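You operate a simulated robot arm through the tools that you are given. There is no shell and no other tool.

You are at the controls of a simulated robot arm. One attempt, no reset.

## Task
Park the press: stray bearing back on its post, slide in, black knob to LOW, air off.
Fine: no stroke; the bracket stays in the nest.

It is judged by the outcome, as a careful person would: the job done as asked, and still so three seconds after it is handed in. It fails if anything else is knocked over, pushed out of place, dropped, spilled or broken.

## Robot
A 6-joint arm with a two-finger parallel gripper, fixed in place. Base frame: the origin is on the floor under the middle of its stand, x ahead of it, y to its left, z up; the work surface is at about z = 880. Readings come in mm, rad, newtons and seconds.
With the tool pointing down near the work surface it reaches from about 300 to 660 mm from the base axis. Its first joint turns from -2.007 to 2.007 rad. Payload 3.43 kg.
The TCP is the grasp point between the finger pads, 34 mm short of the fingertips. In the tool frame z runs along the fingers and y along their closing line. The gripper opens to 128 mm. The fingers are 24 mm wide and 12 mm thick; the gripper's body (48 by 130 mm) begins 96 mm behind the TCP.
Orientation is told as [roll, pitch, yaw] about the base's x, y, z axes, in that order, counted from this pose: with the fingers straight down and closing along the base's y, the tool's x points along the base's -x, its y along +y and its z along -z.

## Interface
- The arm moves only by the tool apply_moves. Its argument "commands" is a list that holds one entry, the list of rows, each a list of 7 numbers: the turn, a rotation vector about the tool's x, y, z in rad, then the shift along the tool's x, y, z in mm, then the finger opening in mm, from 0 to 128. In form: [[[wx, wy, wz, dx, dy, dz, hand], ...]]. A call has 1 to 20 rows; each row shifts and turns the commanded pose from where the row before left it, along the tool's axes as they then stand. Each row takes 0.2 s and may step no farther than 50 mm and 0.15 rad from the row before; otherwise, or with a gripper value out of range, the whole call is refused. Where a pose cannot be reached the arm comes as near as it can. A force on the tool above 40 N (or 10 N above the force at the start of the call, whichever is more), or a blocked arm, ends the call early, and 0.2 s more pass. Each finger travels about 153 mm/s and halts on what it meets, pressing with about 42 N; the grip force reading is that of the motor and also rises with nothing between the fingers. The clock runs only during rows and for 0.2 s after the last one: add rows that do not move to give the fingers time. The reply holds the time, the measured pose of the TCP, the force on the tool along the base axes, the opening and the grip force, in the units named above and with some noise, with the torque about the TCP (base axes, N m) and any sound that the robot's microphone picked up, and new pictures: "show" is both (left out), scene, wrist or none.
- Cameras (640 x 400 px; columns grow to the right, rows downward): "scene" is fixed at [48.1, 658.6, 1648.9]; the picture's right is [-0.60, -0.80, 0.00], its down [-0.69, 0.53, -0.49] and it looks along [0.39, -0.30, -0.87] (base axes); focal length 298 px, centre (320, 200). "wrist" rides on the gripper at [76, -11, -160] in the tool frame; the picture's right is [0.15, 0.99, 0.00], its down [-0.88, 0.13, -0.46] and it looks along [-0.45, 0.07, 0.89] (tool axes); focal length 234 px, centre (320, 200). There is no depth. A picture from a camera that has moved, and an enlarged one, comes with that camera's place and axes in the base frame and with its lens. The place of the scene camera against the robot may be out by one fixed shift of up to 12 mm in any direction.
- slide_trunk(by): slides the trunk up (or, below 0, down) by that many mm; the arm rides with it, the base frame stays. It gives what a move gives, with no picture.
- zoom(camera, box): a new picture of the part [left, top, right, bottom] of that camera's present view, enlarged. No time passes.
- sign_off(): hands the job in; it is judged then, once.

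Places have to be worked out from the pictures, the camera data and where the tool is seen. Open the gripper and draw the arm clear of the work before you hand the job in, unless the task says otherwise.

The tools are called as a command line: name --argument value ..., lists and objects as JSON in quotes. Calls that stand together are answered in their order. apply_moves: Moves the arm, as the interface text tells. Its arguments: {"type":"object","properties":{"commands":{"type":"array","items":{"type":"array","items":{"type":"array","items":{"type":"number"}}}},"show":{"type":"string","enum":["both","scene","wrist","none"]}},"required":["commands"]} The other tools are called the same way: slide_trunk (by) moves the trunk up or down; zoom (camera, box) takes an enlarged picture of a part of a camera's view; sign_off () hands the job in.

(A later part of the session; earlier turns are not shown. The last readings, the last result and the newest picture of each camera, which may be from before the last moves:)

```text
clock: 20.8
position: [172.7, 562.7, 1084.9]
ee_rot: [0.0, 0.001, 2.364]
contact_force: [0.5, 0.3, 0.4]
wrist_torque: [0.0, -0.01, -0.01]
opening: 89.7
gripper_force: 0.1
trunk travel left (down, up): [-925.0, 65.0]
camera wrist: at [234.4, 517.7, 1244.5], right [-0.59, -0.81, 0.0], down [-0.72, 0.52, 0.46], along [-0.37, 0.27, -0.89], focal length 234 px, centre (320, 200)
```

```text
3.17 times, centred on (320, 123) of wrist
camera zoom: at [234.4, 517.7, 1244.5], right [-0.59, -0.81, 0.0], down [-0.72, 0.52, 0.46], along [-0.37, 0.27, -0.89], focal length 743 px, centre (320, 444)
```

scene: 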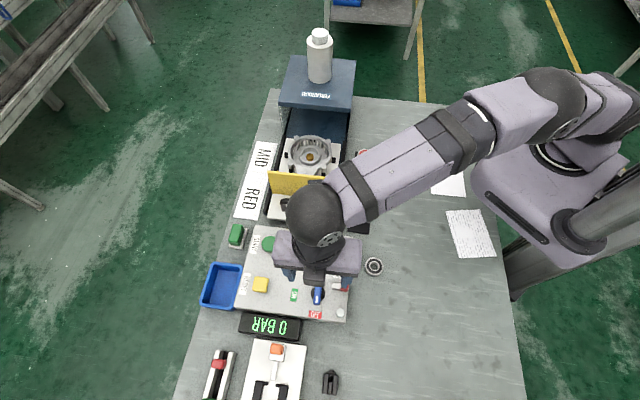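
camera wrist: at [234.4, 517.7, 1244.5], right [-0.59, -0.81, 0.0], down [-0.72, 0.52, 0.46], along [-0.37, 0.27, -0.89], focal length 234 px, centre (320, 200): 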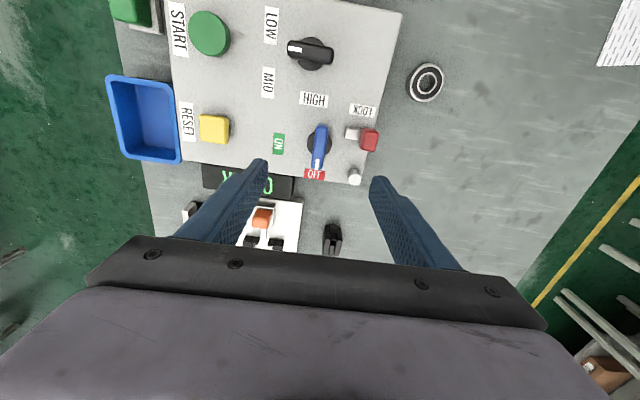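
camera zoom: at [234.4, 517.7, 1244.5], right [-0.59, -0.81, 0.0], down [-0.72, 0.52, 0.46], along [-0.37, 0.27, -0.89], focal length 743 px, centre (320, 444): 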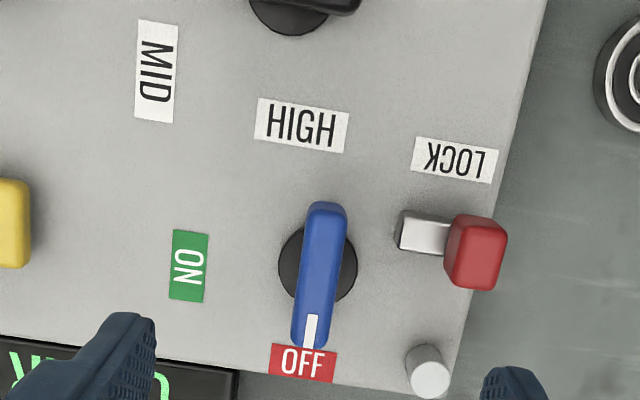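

Confirmed: blue pointer on OFF, 0 BAR, lamp out. Next the stray bearing at about (146.5, 405): I'll turn the tool back to 45° yaw so the fingers close parallel to the panel edge and hover over it at z ≈ 1025.

apply_moves --commands '[[[0, 0, 0.1435, 0, 0, 0, 90], [0, 0, 0.1435, 0, 0, 0, 90], [0, 0, 0.1435, 0, 0, 0, 90], [0, 0, 0.1435, 0, 0, 0, 90], [0, 0, 0.1435, 0, 0, 0, 90], [0, 0, 0.1435, 0, 0, 0, 90], [0, 0, 0.1435, 0, 0, 0, 90], [0, 0, 0.1435, 0, 0, 0, 90], [0, 0, 0.1435, 0, 0, 0, 90], [0, 0, 0.1435, 0, 0, 0, 90], [0, 0, 0.1435, 0, 0, 0, 90], [0, 0, 0, 32.5, -23.2, 0, 90], [0, 0, 0, 32.5, -23.2, 15, 90], [0, 0, 0, 32.5, -23.2, 20, 90], [0, 0, 0, 32.5, -23.2, 25, 90]]]' --show "both"

zoom --camera "wrist" --box '[240, 90, 400, 190]'

```text
clock: 24.0
position: [145.9, 405.1, 1021.3]
ee_rot: [0.002, -0.003, 0.786]
contact_force: [-0.1, -0.4, -0.3]
wrist_torque: [0.04, 0.03, 0.0]
opening: 90.3
gripper_force: 0.1
trunk travel left (down, up): [-925.0, 65.0]
camera wrist: at [99.4, 344.3, 1180.1], right [-0.8, 0.59, 0.0], down [0.53, 0.71, 0.46], along [0.27, 0.37, -0.89], focal length 234 px, centre (320, 200)
```

scene: 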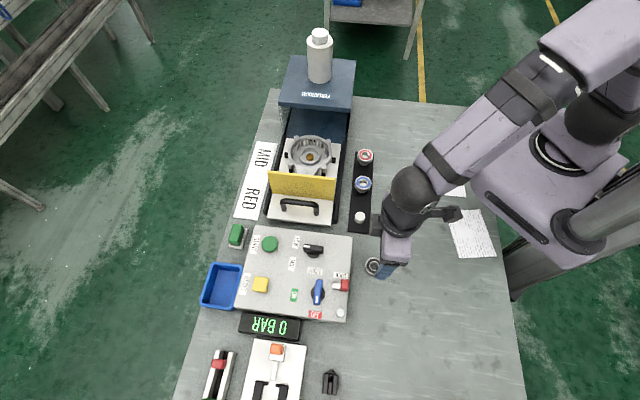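
wrist: 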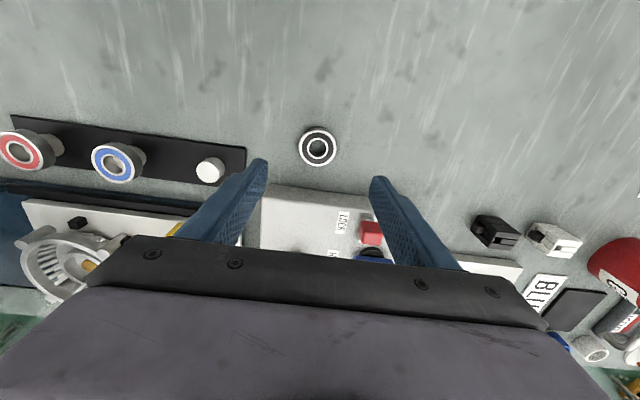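

```text
4.00 times, centred on (320, 140) of wrist
camera zoom: at [99.4, 344.3, 1180.1], right [-0.8, 0.59, 0.0], down [0.53, 0.71, 0.46], along [0.27, 0.37, -0.89], focal length 937 px, centre (320, 440)
```

zoom: 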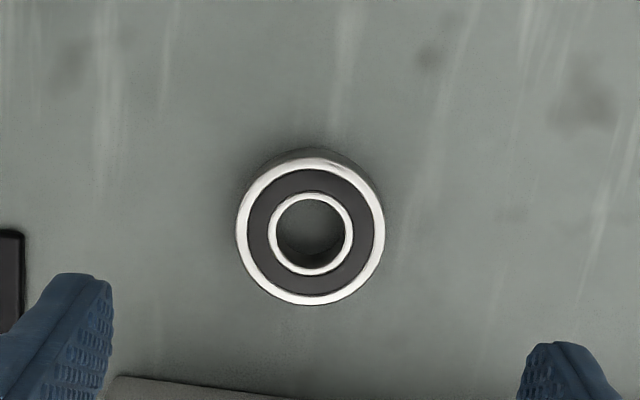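

The bearing reads about (146, 402.8), top near z 895, diameter about 46 mm. I'll trim over it, descend so the fingertips are about 3 mm above the table, and pause to check the position before closing.

apply_moves --commands '[[[0, 0, 0, 1.5, -1.7, 30, 80], [0, 0, 0, 0, 0, 35, 80], [0, 0, 0, 0, 0, 25, 80], [0, 0, 0, 0, 0, 14, 80]]]' --show "both"

zoom --camera "wrist" --box '[240, 120, 400, 220]'

```text
clock: 25.0
position: [145.5, 402.0, 919.8]
ee_rot: [0.0, 0.0, 0.787]
contact_force: [0.0, 0.1, -0.5]
wrist_torque: [-0.01, -0.01, 0.0]
opening: 80.0
gripper_force: 0.2
trunk travel left (down, up): [-925.0, 65.0]
camera wrist: at [98.9, 341.8, 1078.2], right [-0.8, 0.59, 0.0], down [0.53, 0.72, 0.46], along [0.27, 0.37, -0.89], focal length 234 px, centre (320, 200)
```

scene: 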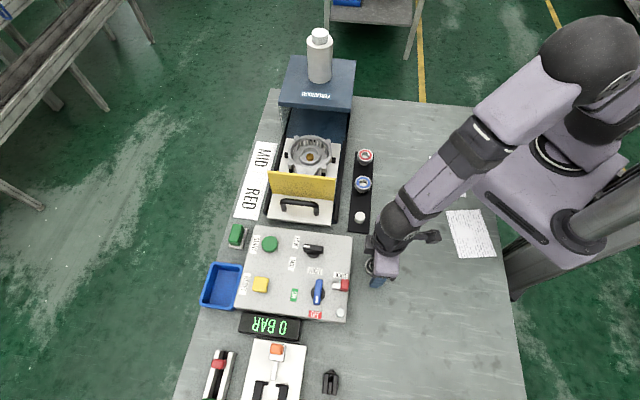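
wrist: 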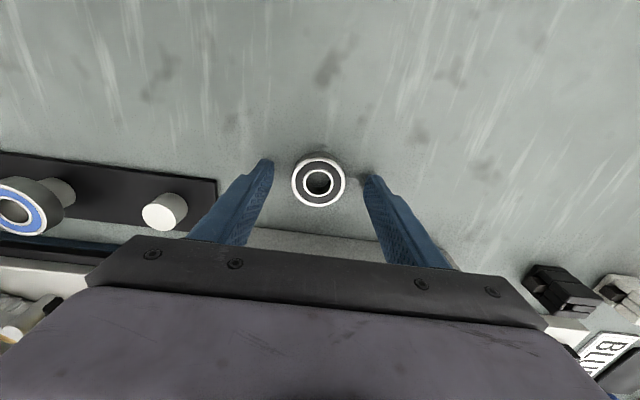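

```text
4.00 times, centred on (320, 170) of wrist
camera zoom: at [98.9, 341.8, 1078.2], right [-0.8, 0.59, 0.0], down [0.53, 0.72, 0.46], along [0.27, 0.37, -0.89], focal length 937 px, centre (320, 320)
```

zoom: 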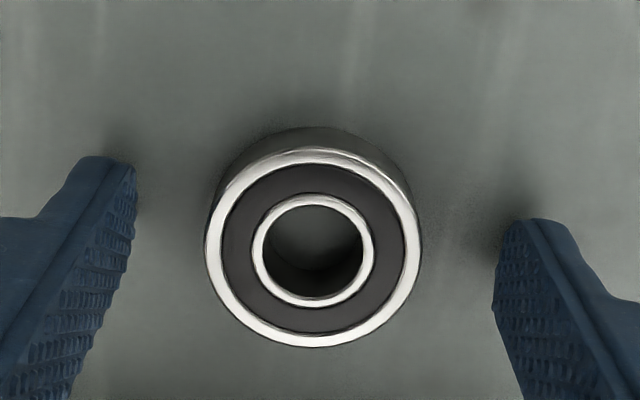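

The bearing centre is within 1 mm of the TCP. I'll lower 3 mm and close on its outer ring.

apply_moves --commands '[[[0, 0, 0, 0, 0, 3, 70], [0, 0, 0, 0, 0, 0, 54], [0, 0, 0, 0, 0, 0, 44], [0, 0, 0, 0, 0, 0, 42], [0, 0, 0, 0, 0, 0, 42]]]' --show "wrist"

zoom --camera "wrist" --box '[240, 120, 400, 220]'

```text
clock: 26.2
position: [145.9, 402.2, 916.9]
ee_rot: [-0.002, 0.0, 0.788]
contact_force: [-0.3, 0.7, 0.3]
wrist_torque: [0.0, 0.01, 0.0]
opening: 45.7
gripper_force: 41.8
trunk travel left (down, up): [-925.0, 65.0]
camera wrist: at [99.3, 342.3, 1076.1], right [-0.8, 0.59, 0.0], down [0.53, 0.72, 0.46], along [0.27, 0.37, -0.89], focal length 234 px, centre (320, 200)
```

wrist: 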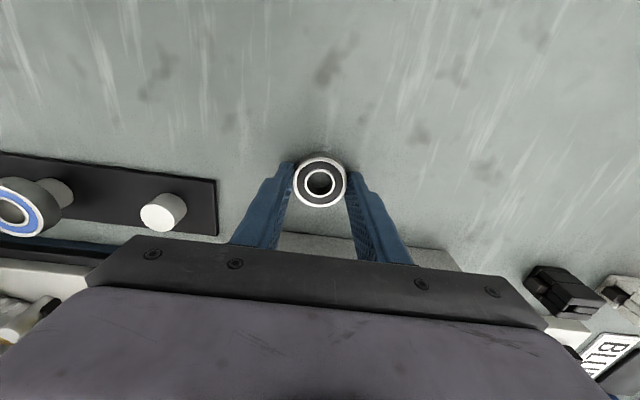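

```text
4.00 times, centred on (320, 170) of wrist
camera zoom: at [99.3, 342.3, 1076.1], right [-0.8, 0.59, 0.0], down [0.53, 0.72, 0.46], along [0.27, 0.37, -0.89], focal length 937 px, centre (320, 320)
```

zoom: 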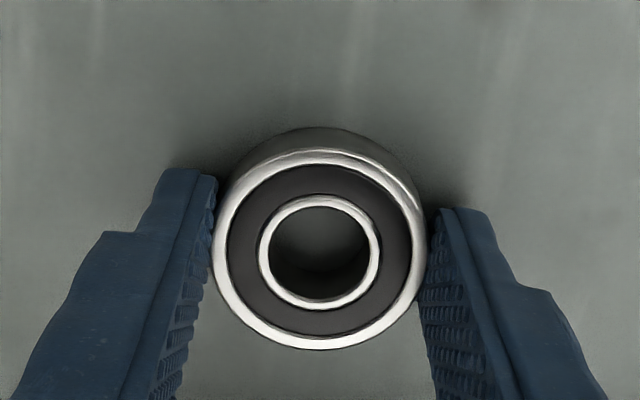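

The bearing is held at 45.7 mm opening, centred in the fingers. I'll lift it straight up and carry it to hover about 100 mm above the empty post near (270, 344).

apply_moves --commands '[[[0, 0, 0, 0, 0, -15, 42], [0, 0, 0, 0, 0, -30, 42], [0, 0, 0, 0, 0, -40, 42], [0, 0, 0, 0, 0, -39, 42], [0, 0, 0, -11.6, -32.2, 0, 42], [0, 0, 0, -11.6, -32.2, 0, 42], [0, 0, 0, -11.6, -32.2, 0, 42], [0, 0, 0, -11.6, -32.2, 0, 42], [0, 0, 0, 0, 0, 0, 42]]]' --show "both"

zoom --camera "wrist" --box '[240, 100, 400, 200]'

zoom --camera "scene" --box '[300, 140, 440, 228]'

```text
clock: 28.2
position: [268.5, 343.7, 1041.4]
ee_rot: [-0.001, -0.001, 0.786]
contact_force: [0.0, 0.6, -1.0]
wrist_torque: [-0.03, -0.01, -0.01]
opening: 41.9
gripper_force: 0.1
trunk travel left (down, up): [-925.0, 65.0]
camera wrist: at [222.5, 283.3, 1199.8], right [-0.8, 0.59, 0.0], down [0.53, 0.72, 0.46], along [0.27, 0.37, -0.89], focal length 234 px, centre (320, 200)
```

scene: 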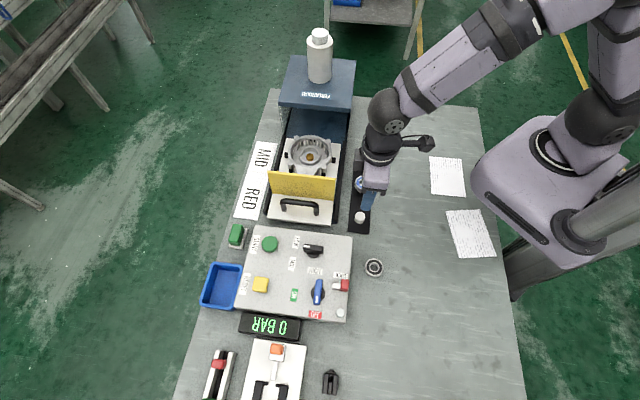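
wrist: 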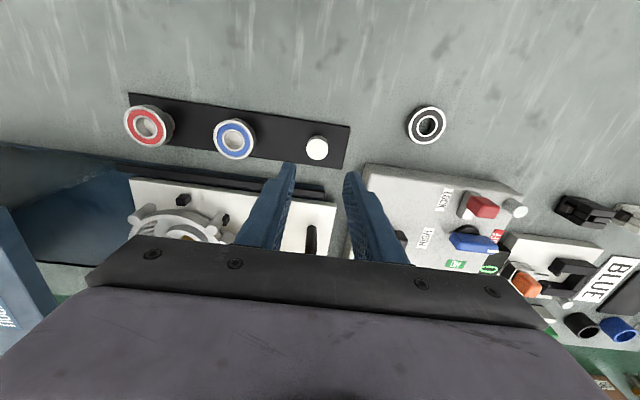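

```text
4.00 times, centred on (320, 150) of wrist
camera zoom: at [222.5, 283.3, 1199.8], right [-0.8, 0.59, 0.0], down [0.53, 0.72, 0.46], along [0.27, 0.37, -0.89], focal length 937 px, centre (320, 400)
```

zoom: 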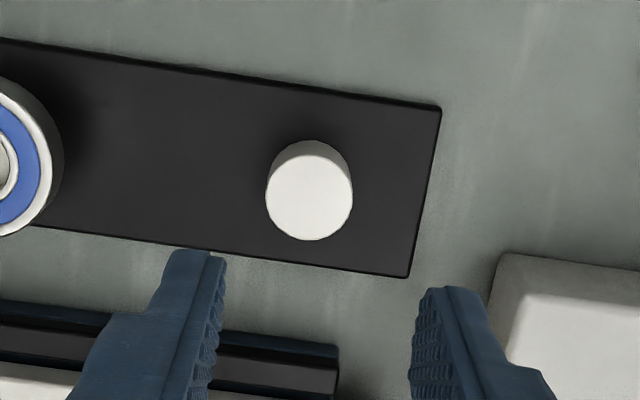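

```text
4.55 times, centred on (370, 184) of scene
camera zoom: at [48.1, 658.6, 1648.9], right [-0.6, -0.8, 0.0], down [-0.69, 0.53, -0.49], along [0.39, -0.3, -0.87], focal length 1355 px, centre (93, 273)
```

zoom: 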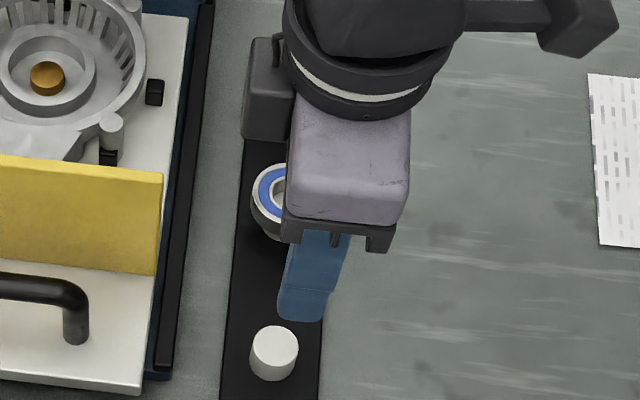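

The gripper came up empty (opening 41.9): the bearing slipped out right at the start of the lift and is still lying flat at its old spot around (145, 403). I'll inspect the fingertip shape and the bearing before retrying.

zoom --camera "wrist" --box '[220, 150, 420, 275]'

zoom --camera "wrist" --box '[390, 95, 470, 145]'

zoom --camera "wrist" --box '[110, 80, 350, 200]'

zoom --camera "scene" --box '[340, 240, 400, 290]'

```text
3.20 times, centred on (320, 212) of wrist
camera zoom: at [222.5, 283.3, 1199.8], right [-0.8, 0.59, 0.0], down [0.53, 0.72, 0.46], along [0.27, 0.37, -0.89], focal length 749 px, centre (320, 160)
```

zoom: 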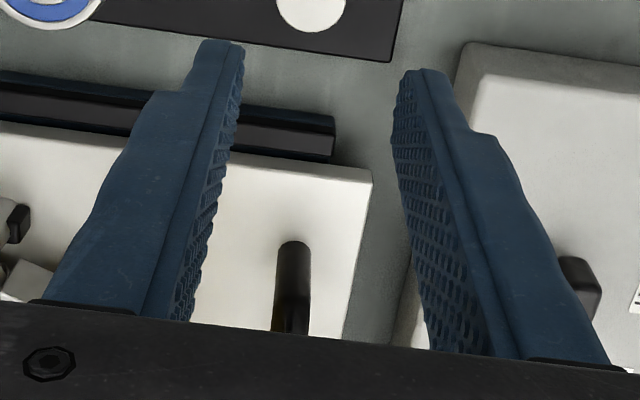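

```text
8.00 times, centred on (430, 120) of wrist
camera zoom: at [222.5, 283.3, 1199.8], right [-0.8, 0.59, 0.0], down [0.53, 0.72, 0.46], along [0.27, 0.37, -0.89], focal length 1873 px, centre (-560, 840)
```

zoom: 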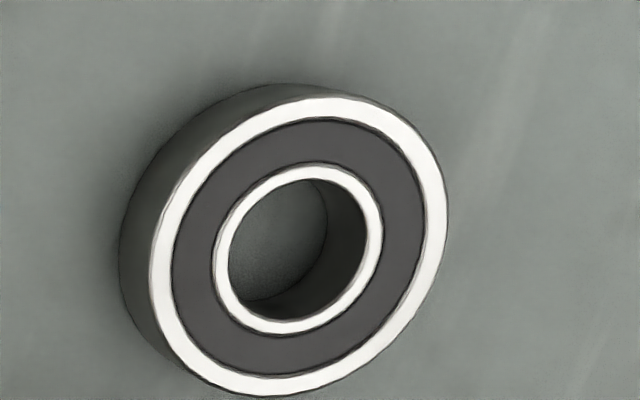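

```text
2.67 times, centred on (230, 140) of wrist
camera zoom: at [222.5, 283.3, 1199.8], right [-0.8, 0.59, 0.0], down [0.53, 0.72, 0.46], along [0.27, 0.37, -0.89], focal length 624 px, centre (560, 360)
```

zoom: 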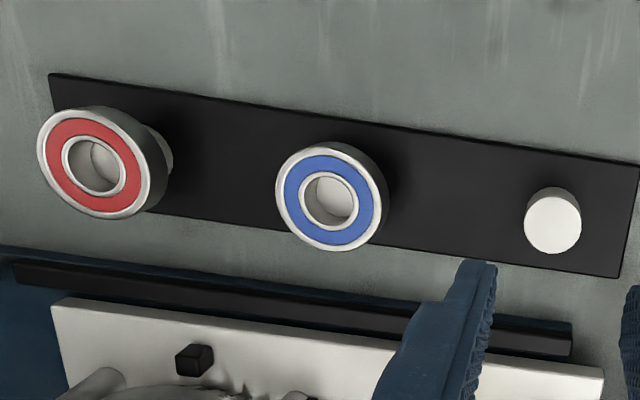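

```text
8.00 times, centred on (370, 265) of scene
camera zoom: at [48.1, 658.6, 1648.9], right [-0.6, -0.8, 0.0], down [-0.69, 0.53, -0.49], along [0.39, -0.3, -0.87], focal length 2385 px, centre (-80, -320)
```

zoom: 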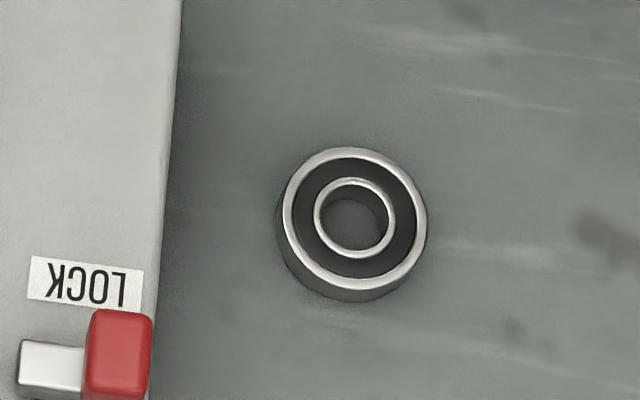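

The bearing lies undisturbed and the fingertips are straight, so it needs a firmer, deeper and slower pick. I'll go back over the bearing with the fingers opened to 80 mm and re-measure it.

apply_moves --commands '[[[0, 0, 0, 11.6, 32.2, 0, 80], [0, 0, 0, 11.6, 32.2, 0, 80], [0, 0, 0, 11.6, 32.2, 0, 80], [0, 0, 0, 11.6, 32.2, 0, 80], [0, 0, 0, 0, 0, 40, 80], [0, 0, 0, 0, 0, 30, 80]]]' --show "wrist"

zoom --camera "wrist" --box '[240, 100, 400, 200]'

```text
clock: 29.6
position: [146.8, 402.4, 970.1]
ee_rot: [0.001, 0.0, 0.786]
contact_force: [-0.3, 0.0, -0.6]
wrist_torque: [-0.04, 0.0, -0.04]
opening: 80.2
gripper_force: 0.1
trunk travel left (down, up): [-925.0, 65.0]
camera wrist: at [99.9, 342.6, 1129.3], right [-0.8, 0.59, 0.0], down [0.53, 0.72, 0.46], along [0.27, 0.37, -0.89], focal length 234 px, centre (320, 200)
```

wrist: 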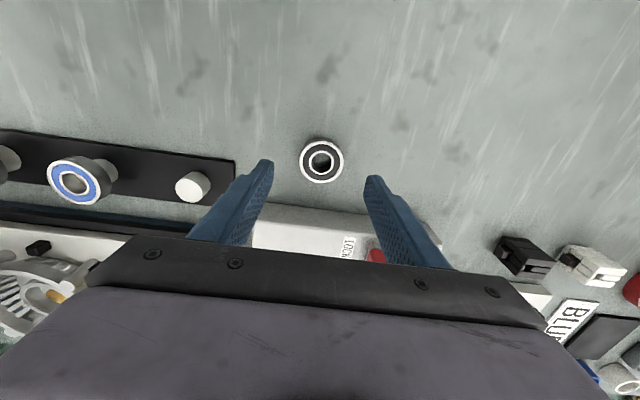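

```text
4.00 times, centred on (320, 150) of wrist
camera zoom: at [99.9, 342.6, 1129.3], right [-0.8, 0.59, 0.0], down [0.53, 0.72, 0.46], along [0.27, 0.37, -0.89], focal length 937 px, centre (320, 400)
```

zoom: 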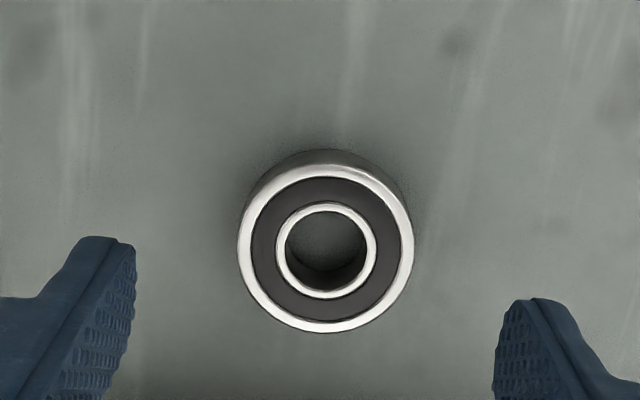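

The bearing is now at (144.2, 404.5), shifted about 2.7 mm along the closing line. I'll centre on it and go down until the fingertips are nearly on the table (TCP ≈ 915.5).

apply_moves --commands '[[[0, 0, 0, 0.35, 3.2, 20, 80], [0, 0, 0, 0, 0, 25, 75], [0, 0, 0, 0, 0, 7, 70], [0, 0, 0, 0, 0, 2.5, 66]]]' --show "wrist"

zoom --camera "wrist" --box '[240, 120, 400, 220]'

```text
clock: 30.6
position: [143.0, 404.7, 917.6]
ee_rot: [0.001, -0.002, 0.787]
contact_force: [-0.1, -0.6, 0.0]
wrist_torque: [0.04, 0.01, 0.02]
opening: 66.1
gripper_force: 0.0
trunk travel left (down, up): [-925.0, 65.0]
camera wrist: at [96.6, 344.1, 1076.2], right [-0.8, 0.59, 0.0], down [0.53, 0.72, 0.46], along [0.27, 0.37, -0.89], focal length 234 px, centre (320, 200)
```

wrist: 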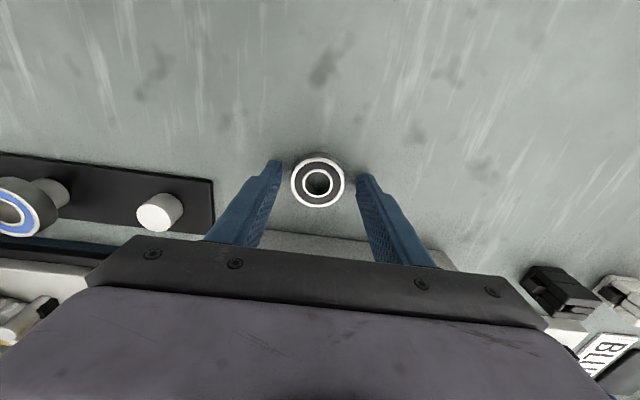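

```text
4.00 times, centred on (320, 170) of wrist
camera zoom: at [96.6, 344.1, 1076.2], right [-0.8, 0.59, 0.0], down [0.53, 0.72, 0.46], along [0.27, 0.37, -0.89], focal length 937 px, centre (320, 320)
```

zoom: 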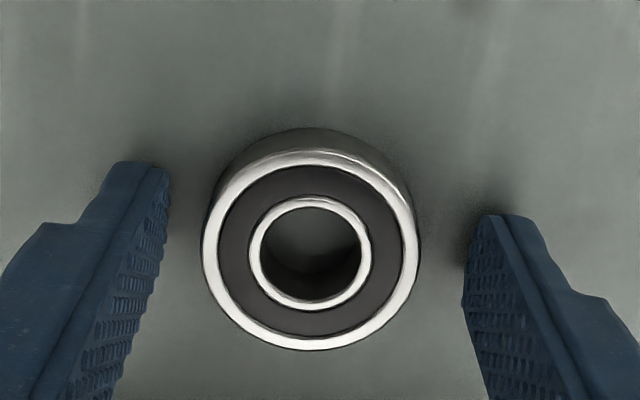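

Bearing centred within 1 mm. I'll lower another 2 mm, close with a deeper command for full grip force, wait, then raise just 3 mm slowly to test the hold.

apply_moves --commands '[[[0, 0, 0, 0, -1.0, 2.2, 60], [0, 0, 0, 0, 0, 0, 50], [0, 0, 0, 0, 0, 0, 36], [0, 0, 0, 0, 0, 0, 36], [0, 0, 0, 0, 0, 0, 36]]]' --show "none"

apply_moves --commands '[[[0, 0, 0, 0, 0, -1, 36], [0, 0, 0, 0, 0, -1, 36], [0, 0, 0, 0, 0, -1, 36], [0, 0, 0, 0, 0, 0, 36]]]' --show "wrist"

zoom --camera "wrist" --box '[240, 120, 400, 220]'

```text
clock: 31.8
position: [143.0, 402.9, 915.8]
ee_rot: [0.002, 0.002, 0.787]
contact_force: [0.3, -0.5, 0.9]
wrist_torque: [-0.02, -0.02, -0.03]
opening: 45.5
gripper_force: 41.2
trunk travel left (down, up): [-925.0, 65.0]
```

```text
clock: 32.8
position: [144.5, 402.8, 918.3]
ee_rot: [0.001, 0.0, 0.786]
contact_force: [0.7, -0.1, -0.9]
wrist_torque: [-0.01, -0.02, -0.01]
opening: 45.3
gripper_force: 41.8
trunk travel left (down, up): [-925.0, 65.0]
camera wrist: at [98.1, 342.4, 1076.8], right [-0.8, 0.59, 0.0], down [0.53, 0.72, 0.46], along [0.27, 0.37, -0.89], focal length 234 px, centre (320, 200)
```

wrist: 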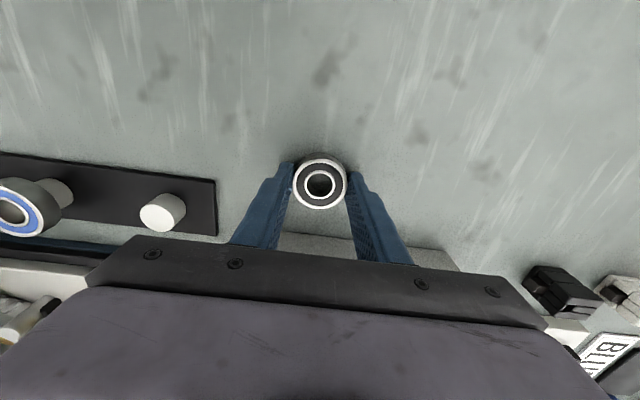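

```text
4.00 times, centred on (320, 170) of wrist
camera zoom: at [98.1, 342.4, 1076.8], right [-0.8, 0.59, 0.0], down [0.53, 0.72, 0.46], along [0.27, 0.37, -0.89], focal length 937 px, centre (320, 320)
```

zoom: 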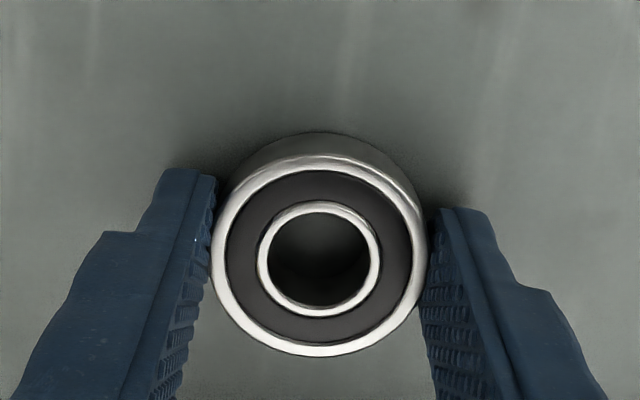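

The bearing came up with the fingers this time (it rides higher in view, opening 45.3). I'll keep lifting slowly and watch the opening for creep.

apply_moves --commands '[[[0, 0, 0, 0, 0, -1.5, 36], [0, 0, 0, 0, 0, -2, 36], [0, 0, 0, 0, 0, -2.5, 36], [0, 0, 0, 0, 0, -3, 36], [0, 0, 0, 0, 0, -3, 36]]]' --show "wrist"

zoom --camera "wrist" --box '[240, 120, 400, 220]'

```text
clock: 34.0
position: [143.1, 402.5, 931.1]
ee_rot: [0.0, 0.0, 0.788]
contact_force: [-0.3, 0.2, -0.9]
wrist_torque: [0.0, 0.01, 0.01]
opening: 45.3
gripper_force: 42.0
trunk travel left (down, up): [-925.0, 65.0]
camera wrist: at [98.3, 342.4, 1088.7], right [-0.8, 0.59, 0.0], down [0.53, 0.72, 0.46], along [0.27, 0.37, -0.89], focal length 234 px, centre (320, 200)
```

wrist: 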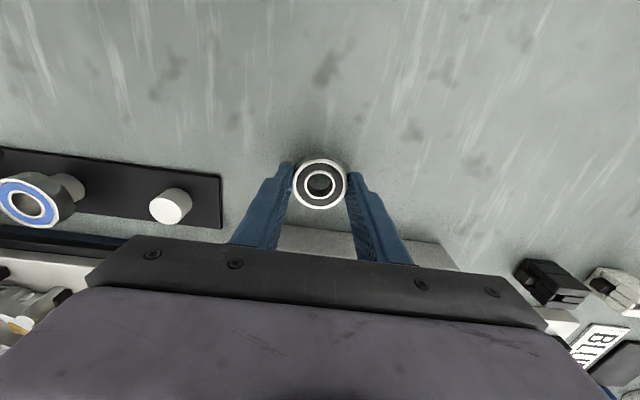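

```text
4.00 times, centred on (320, 170) of wrist
camera zoom: at [98.3, 342.4, 1088.7], right [-0.8, 0.59, 0.0], down [0.53, 0.72, 0.46], along [0.27, 0.37, -0.89], focal length 937 px, centre (320, 320)
```

zoom: 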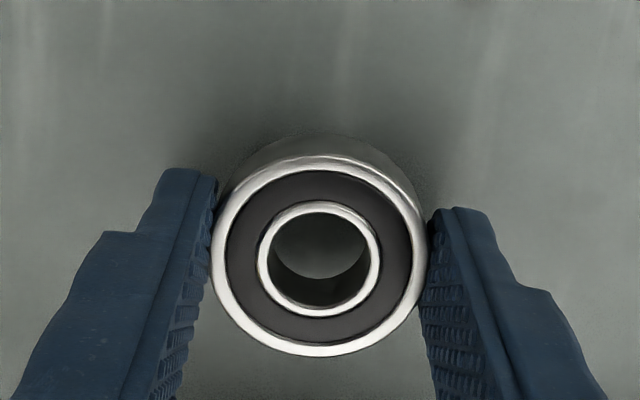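

The bearing is clear of the table and holding steady at 45.3 mm. I'll raise it gently to about z = 1000 and carry it slowly to above the post.

apply_moves --commands '[[[0, 0, 0, 0, 0, -6, 36], [0, 0, 0, 0, 0, -10, 36], [0, 0, 0, 0, 0, -12, 36], [0, 0, 0, 0, 0, -12, 36], [0, 0, 0, 0, 0, -12, 36], [0, 0, 0, 0, 0, -12, 36], [0, 0, 0, 0, 0, -6, 36], [0, 0, 0, -3, -8, 0, 36], [0, 0, 0, -6, -16, 0, 36], [0, 0, 0, -6.5, -17.5, 0, 36], [0, 0, 0, -6.5, -17.5, 0, 36], [0, 0, 0, -6.5, -17.5, 0, 36], [0, 0, 0, -6.5, -17.5, 0, 36], [0, 0, 0, -6, -16, 0, 36], [0, 0, 0, -5, -13.5, 0, 36], [0, 0, 0, -3, -8, 0, 36], [0, 0, 0, 0, 0, 0, 36]]]' --show "both"

zoom --camera "wrist" --box '[240, 100, 400, 200]'

zoom --camera "scene" --box '[300, 150, 430, 232]'

```text
clock: 37.6
position: [269.8, 345.2, 1000.4]
ee_rot: [0.0, -0.001, 0.787]
contact_force: [-0.6, 0.1, -1.0]
wrist_torque: [0.0, 0.01, 0.03]
opening: 45.5
gripper_force: 42.0
trunk travel left (down, up): [-925.0, 65.0]
camera wrist: at [224.7, 286.1, 1158.7], right [-0.8, 0.59, 0.0], down [0.53, 0.72, 0.46], along [0.27, 0.37, -0.89], focal length 234 px, centre (320, 200)
```

scene: 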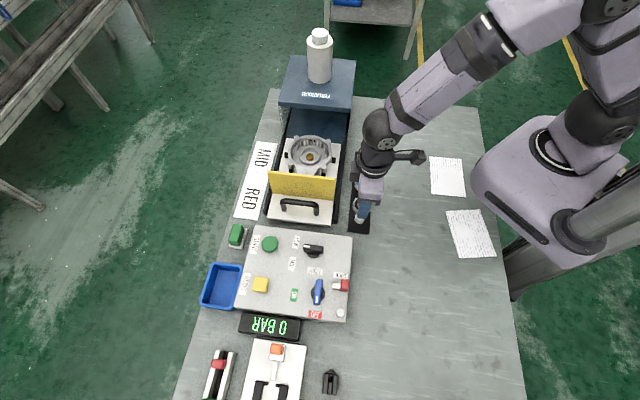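
wrist: 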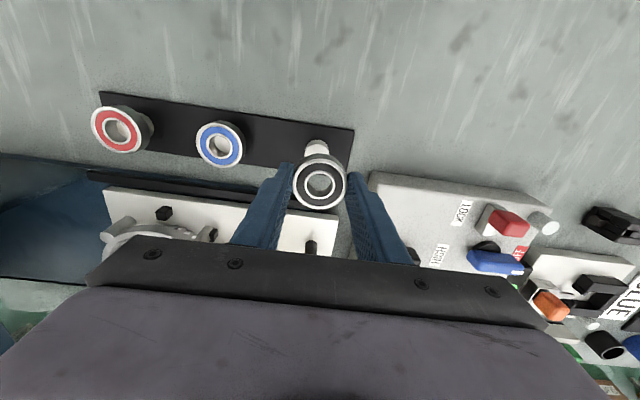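

```text
4.00 times, centred on (320, 150) of wrist
camera zoom: at [224.7, 286.1, 1158.7], right [-0.8, 0.59, 0.0], down [0.53, 0.72, 0.46], along [0.27, 0.37, -0.89], focal length 937 px, centre (320, 400)
```

zoom: 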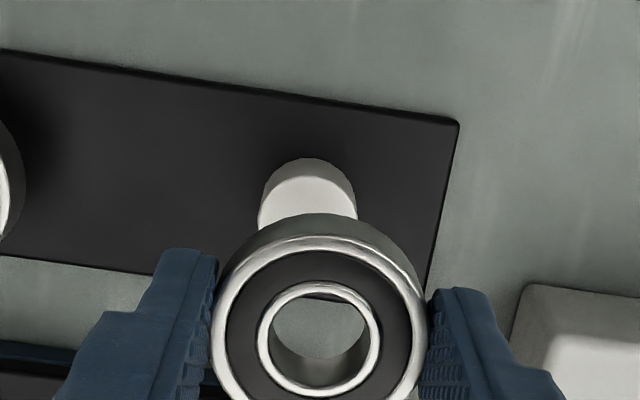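

```text
4.88 times, centred on (365, 191) of scene
camera zoom: at [48.1, 658.6, 1648.9], right [-0.6, -0.8, 0.0], down [-0.69, 0.53, -0.49], along [0.39, -0.3, -0.87], focal length 1454 px, centre (100, 244)
```

zoom: 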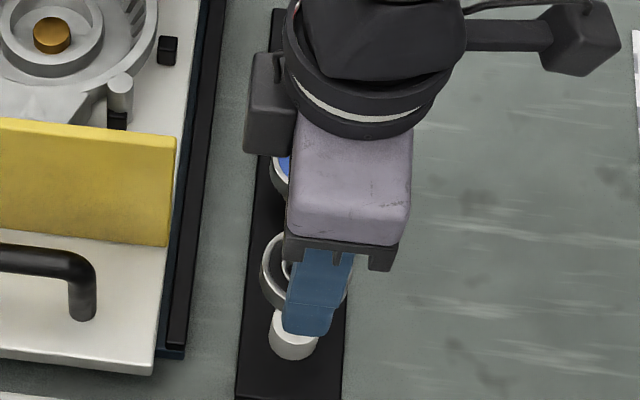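

The bearing is secure above the post; from this view the bearing centre is at about (271, 347.4) and the post top at about (272, 343.6). I'll correct by that difference and lower to roughly 12 mm above the post.

apply_moves --commands '[[[0, 0, 0, 1.9, -3.5, 0, 36], [0, 0, 0, 0, 0, 10, 36], [0, 0, 0, 0, 0, 14, 36], [0, 0, 0, 0, 0, 14, 36], [0, 0, 0, 0, 0, 10, 36], [0, 0, 0, 0, 0, 0, 36]]]' --show "both"

zoom --camera "wrist" --box '[240, 120, 400, 220]'

zoom --camera "scene" --box '[330, 190, 400, 234]'

```text
clock: 39.0
position: [273.2, 342.2, 951.7]
ee_rot: [0.0, 0.0, 0.788]
contact_force: [0.6, 0.6, -1.5]
wrist_torque: [0.01, -0.02, 0.02]
opening: 45.4
gripper_force: 41.6
trunk travel left (down, up): [-925.0, 65.0]
camera wrist: at [226.5, 281.2, 1111.4], right [-0.8, 0.59, 0.0], down [0.53, 0.72, 0.46], along [0.27, 0.37, -0.89], focal length 234 px, centre (320, 200)
```

scene: 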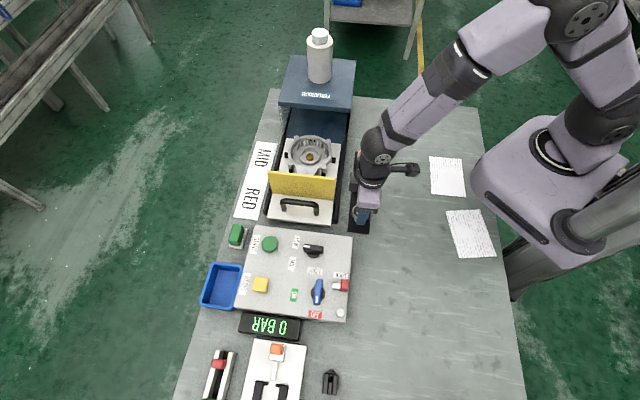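
wrist: 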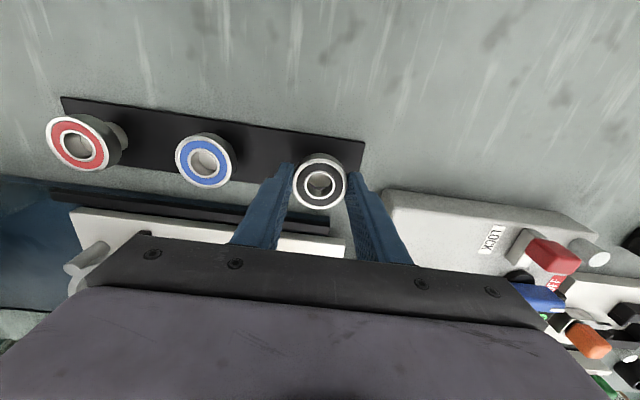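

```text
4.00 times, centred on (320, 170) of wrist
camera zoom: at [226.5, 281.2, 1111.4], right [-0.8, 0.59, 0.0], down [0.53, 0.72, 0.46], along [0.27, 0.37, -0.89], focal length 937 px, centre (320, 320)
```

zoom: 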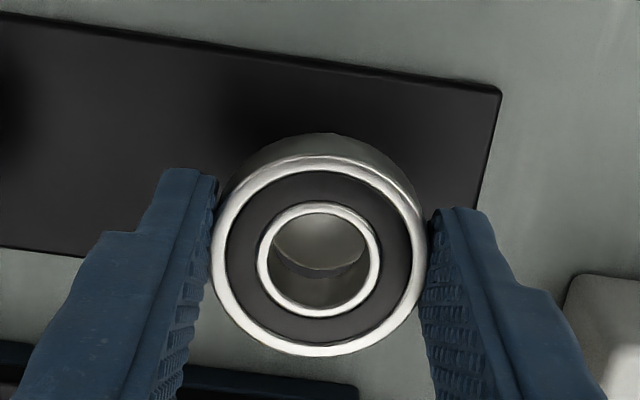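

```text
9.09 times, centred on (365, 212) of scene
camera zoom: at [48.1, 658.6, 1648.9], right [-0.6, -0.8, 0.0], down [-0.69, 0.53, -0.49], along [0.39, -0.3, -0.87], focal length 2710 px, centre (-89, 91)
```

zoom: 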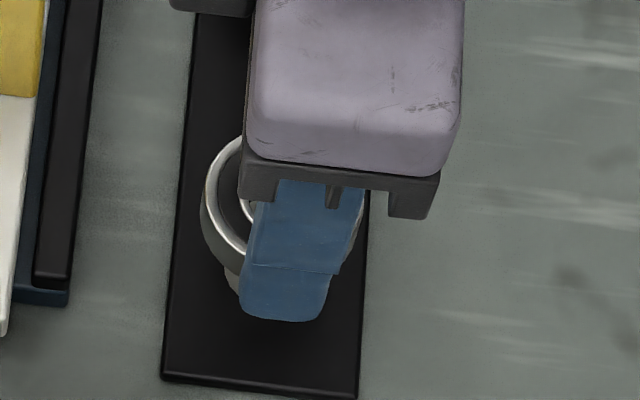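

The bearing is within about 1.2 mm of centre over the post in both views. I'll lower in small steps, watching the vertical force for contact with the post top.

apply_moves --commands '[[[0, 0, 0, 0, 0, 3, 36], [0, 0, 0, 0, 0, 3, 36], [0, 0, 0, 0, 0, 2, 36], [0, 0, 0, 0, 0, 0, 36]]]' --show "none"

```text
clock: 40.0
position: [272.2, 342.0, 943.2]
ee_rot: [0.001, 0.002, 0.787]
contact_force: [0.5, 0.8, -0.6]
wrist_torque: [0.02, 0.0, -0.03]
opening: 45.1
gripper_force: 42.7
trunk travel left (down, up): [-925.0, 65.0]
```

No contact yet at TCP z = 943. I'll continue down in 1 mm steps and stop when the force rises.

apply_moves --commands '[[[0, 0, 0, 0, 0, 1, 36], [0, 0, 0, 0, 0, 1, 36], [0, 0, 0, 0, 0, 0, 36]]]' --show "scene"

zoom --camera "scene" --box '[330, 190, 400, 234]'

zoom --camera "wrist" --box '[270, 140, 370, 220]'

```text
clock: 40.8
position: [271.7, 341.4, 942.3]
ee_rot: [0.0, -0.004, 0.787]
contact_force: [-2.0, -1.5, 13.6]
wrist_torque: [-0.09, 0.12, -0.01]
opening: 45.1
gripper_force: 42.3
trunk travel left (down, up): [-925.0, 65.0]
```

scene: 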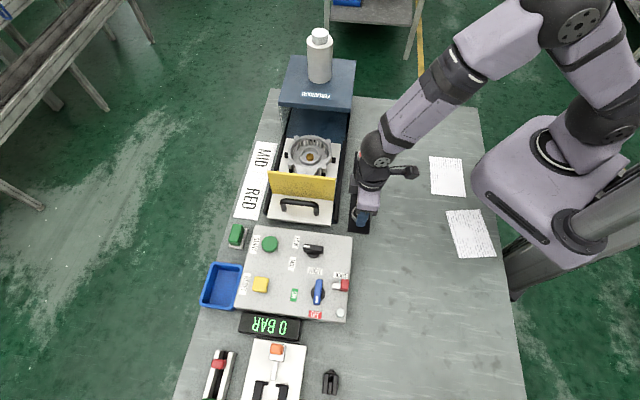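

```text
9.09 times, centred on (365, 212) of scene
camera zoom: at [48.1, 658.6, 1648.9], right [-0.6, -0.8, 0.0], down [-0.69, 0.53, -0.49], along [0.39, -0.3, -0.87], focal length 2710 px, centre (-89, 91)
```

zoom: 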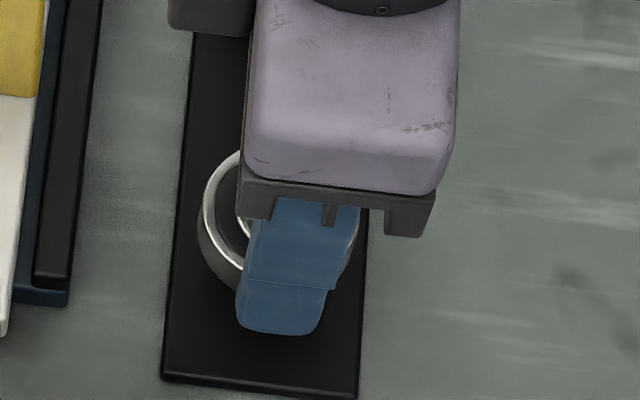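

```text
5.00 times, centred on (320, 180) of wrist
camera zoom: at [226.0, 280.8, 1101.6], right [-0.8, 0.59, 0.0], down [0.53, 0.71, 0.46], along [0.27, 0.37, -0.89], focal length 1171 px, centre (320, 300)
```

zoom: 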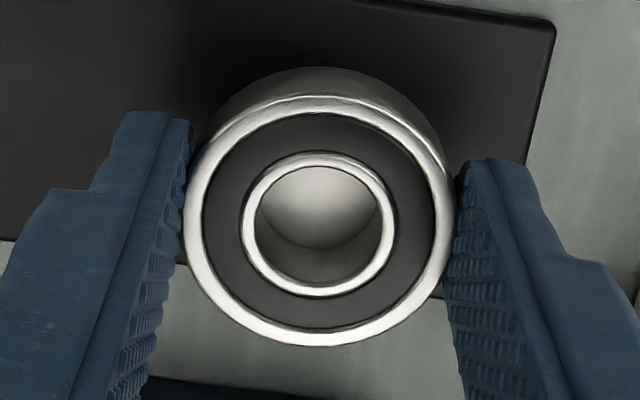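

Contact at TCP z ≈ 942.3 with 13.6 N: the bearing is resting on the post. I'll ease off 0.7 mm, open the fingers slowly to 76 mm and look before withdrawing.

apply_moves --commands '[[[0, 0, 0, 0, 0, -0.7, 36], [0, 0, 0, 0, 0, 0, 48], [0, 0, 0, 0, 0, 0, 52], [0, 0, 0, 0, 0, 0, 64], [0, 0, 0, 0, 0, 0, 76], [0, 0, 0, 0, 0, 0, 76]]]' --show "both"

zoom --camera "wrist" --box '[240, 120, 400, 220]'

zoom --camera "scene" --box '[330, 190, 400, 234]'

```text
clock: 42.2
position: [272.0, 341.5, 941.9]
ee_rot: [0.0, 0.001, 0.788]
contact_force: [-0.3, 0.3, -0.1]
wrist_torque: [0.03, -0.01, 0.0]
opening: 76.2
gripper_force: 0.0
trunk travel left (down, up): [-925.0, 65.0]
camera wrist: at [226.2, 281.0, 1101.9], right [-0.8, 0.59, 0.0], down [0.53, 0.72, 0.46], along [0.27, 0.37, -0.89], focal length 234 px, centre (320, 200)
```

scene: 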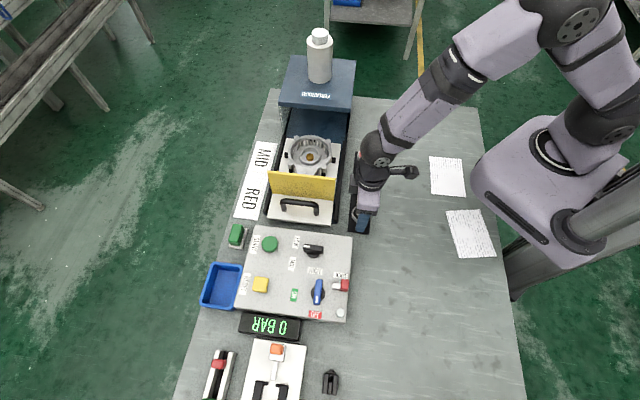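
wrist: 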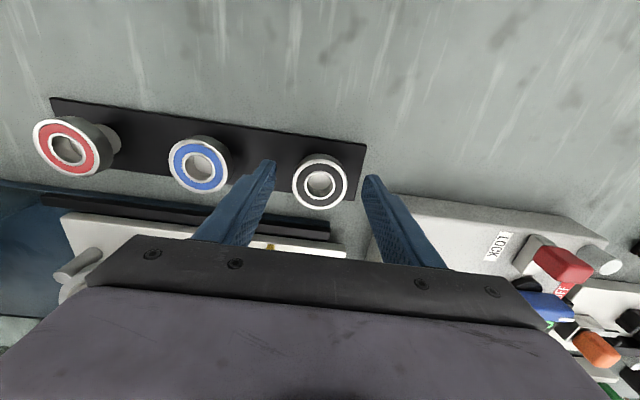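

```text
4.00 times, centred on (320, 170) of wrist
camera zoom: at [226.2, 281.0, 1101.9], right [-0.8, 0.59, 0.0], down [0.53, 0.72, 0.46], along [0.27, 0.37, -0.89], focal length 937 px, centre (320, 320)
```

zoom: 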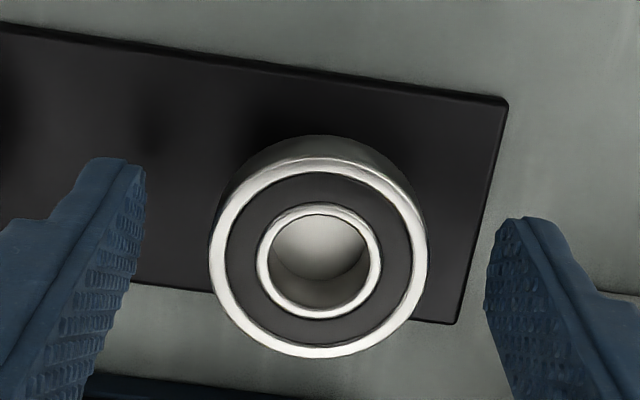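

```text
9.09 times, centred on (365, 212) of scene
camera zoom: at [48.1, 658.6, 1648.9], right [-0.6, -0.8, 0.0], down [-0.69, 0.53, -0.49], along [0.39, -0.3, -0.87], focal length 2710 px, centre (-89, 91)
```

zoom: 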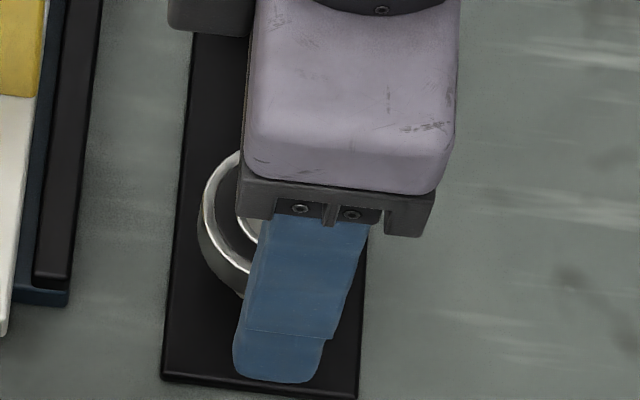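

The bearing sits level on the post after release. I'll rise straight up to about z = 1050 and check how it compares with its neighbours.

apply_moves --commands '[[[0, 0, 0, 0, 0, -10, 80], [0, 0, 0, 0, 0, -25, 80], [0, 0, 0, 0, 0, -35, 80], [0, 0, 0, 0, 0, -40, 80]]]' --show "both"

zoom --camera "wrist" --box '[110, 70, 370, 200]'

zoom --camera "wrist" --box '[270, 100, 370, 170]'

zoom --camera "scene" --box '[330, 190, 400, 234]'

```text
clock: 43.2
position: [273.1, 342.2, 1051.7]
ee_rot: [0.001, 0.0, 0.786]
contact_force: [-0.4, 0.0, 0.6]
wrist_torque: [0.02, 0.0, 0.01]
opening: 79.9
gripper_force: 0.0
trunk travel left (down, up): [-925.0, 65.0]
camera wrist: at [228.2, 281.9, 1211.5], right [-0.8, 0.59, 0.0], down [0.53, 0.72, 0.46], along [0.27, 0.37, -0.89], focal length 234 px, centre (320, 200)
```

scene: 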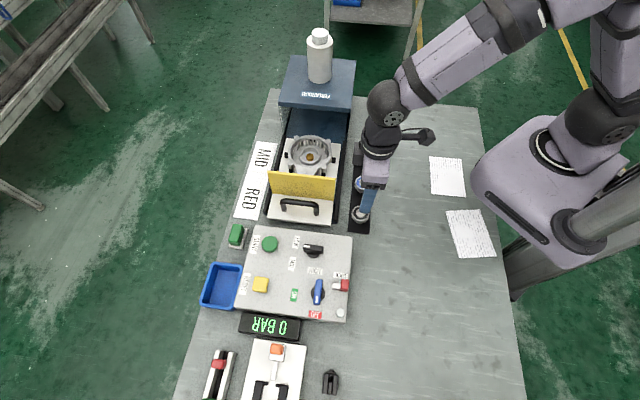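
wrist: 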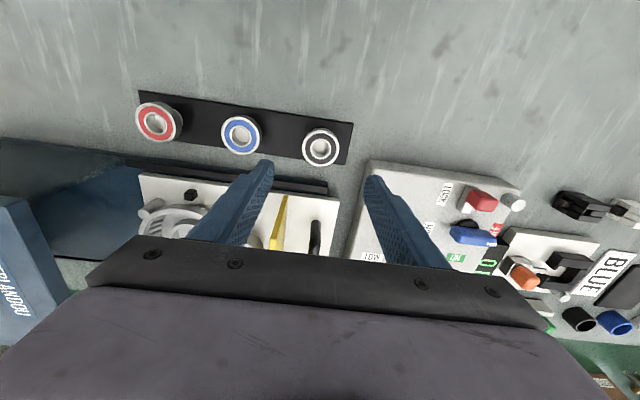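

```text
2.46 times, centred on (240, 135) of wrist
camera zoom: at [228.2, 281.9, 1211.5], right [-0.8, 0.59, 0.0], down [0.53, 0.72, 0.46], along [0.27, 0.37, -0.89], focal length 576 px, centre (517, 360)
```

zoom: 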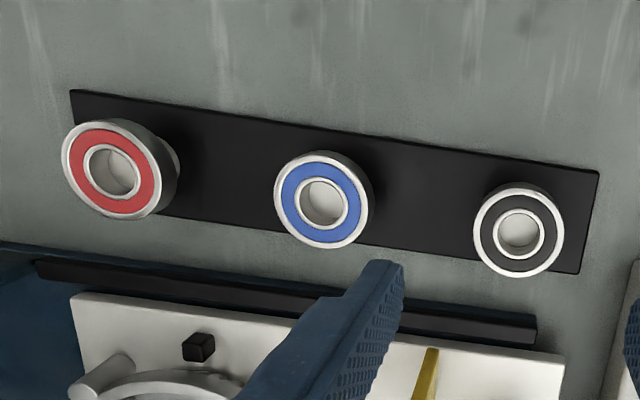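

```text
5.71 times, centred on (320, 135) of wrist
camera zoom: at [228.2, 281.9, 1211.5], right [-0.8, 0.59, 0.0], down [0.53, 0.72, 0.46], along [0.27, 0.37, -0.89], focal length 1338 px, centre (320, 571)
```

zoom: 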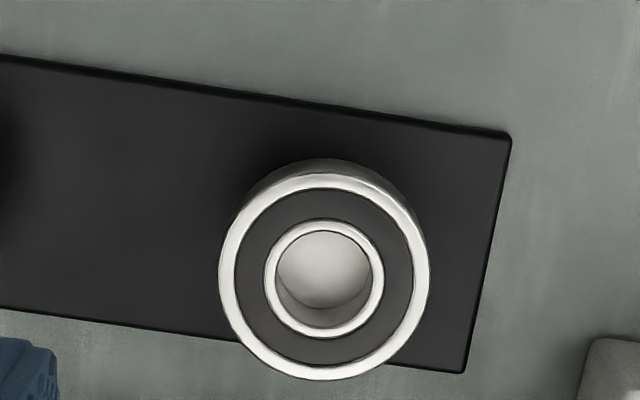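

```text
9.09 times, centred on (365, 212) of scene
camera zoom: at [48.1, 658.6, 1648.9], right [-0.6, -0.8, 0.0], down [-0.69, 0.53, -0.49], along [0.39, -0.3, -0.87], focal length 2710 px, centre (-89, 91)
```

zoom: 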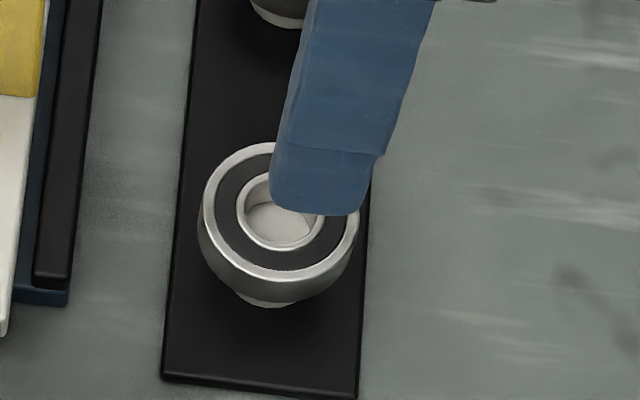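

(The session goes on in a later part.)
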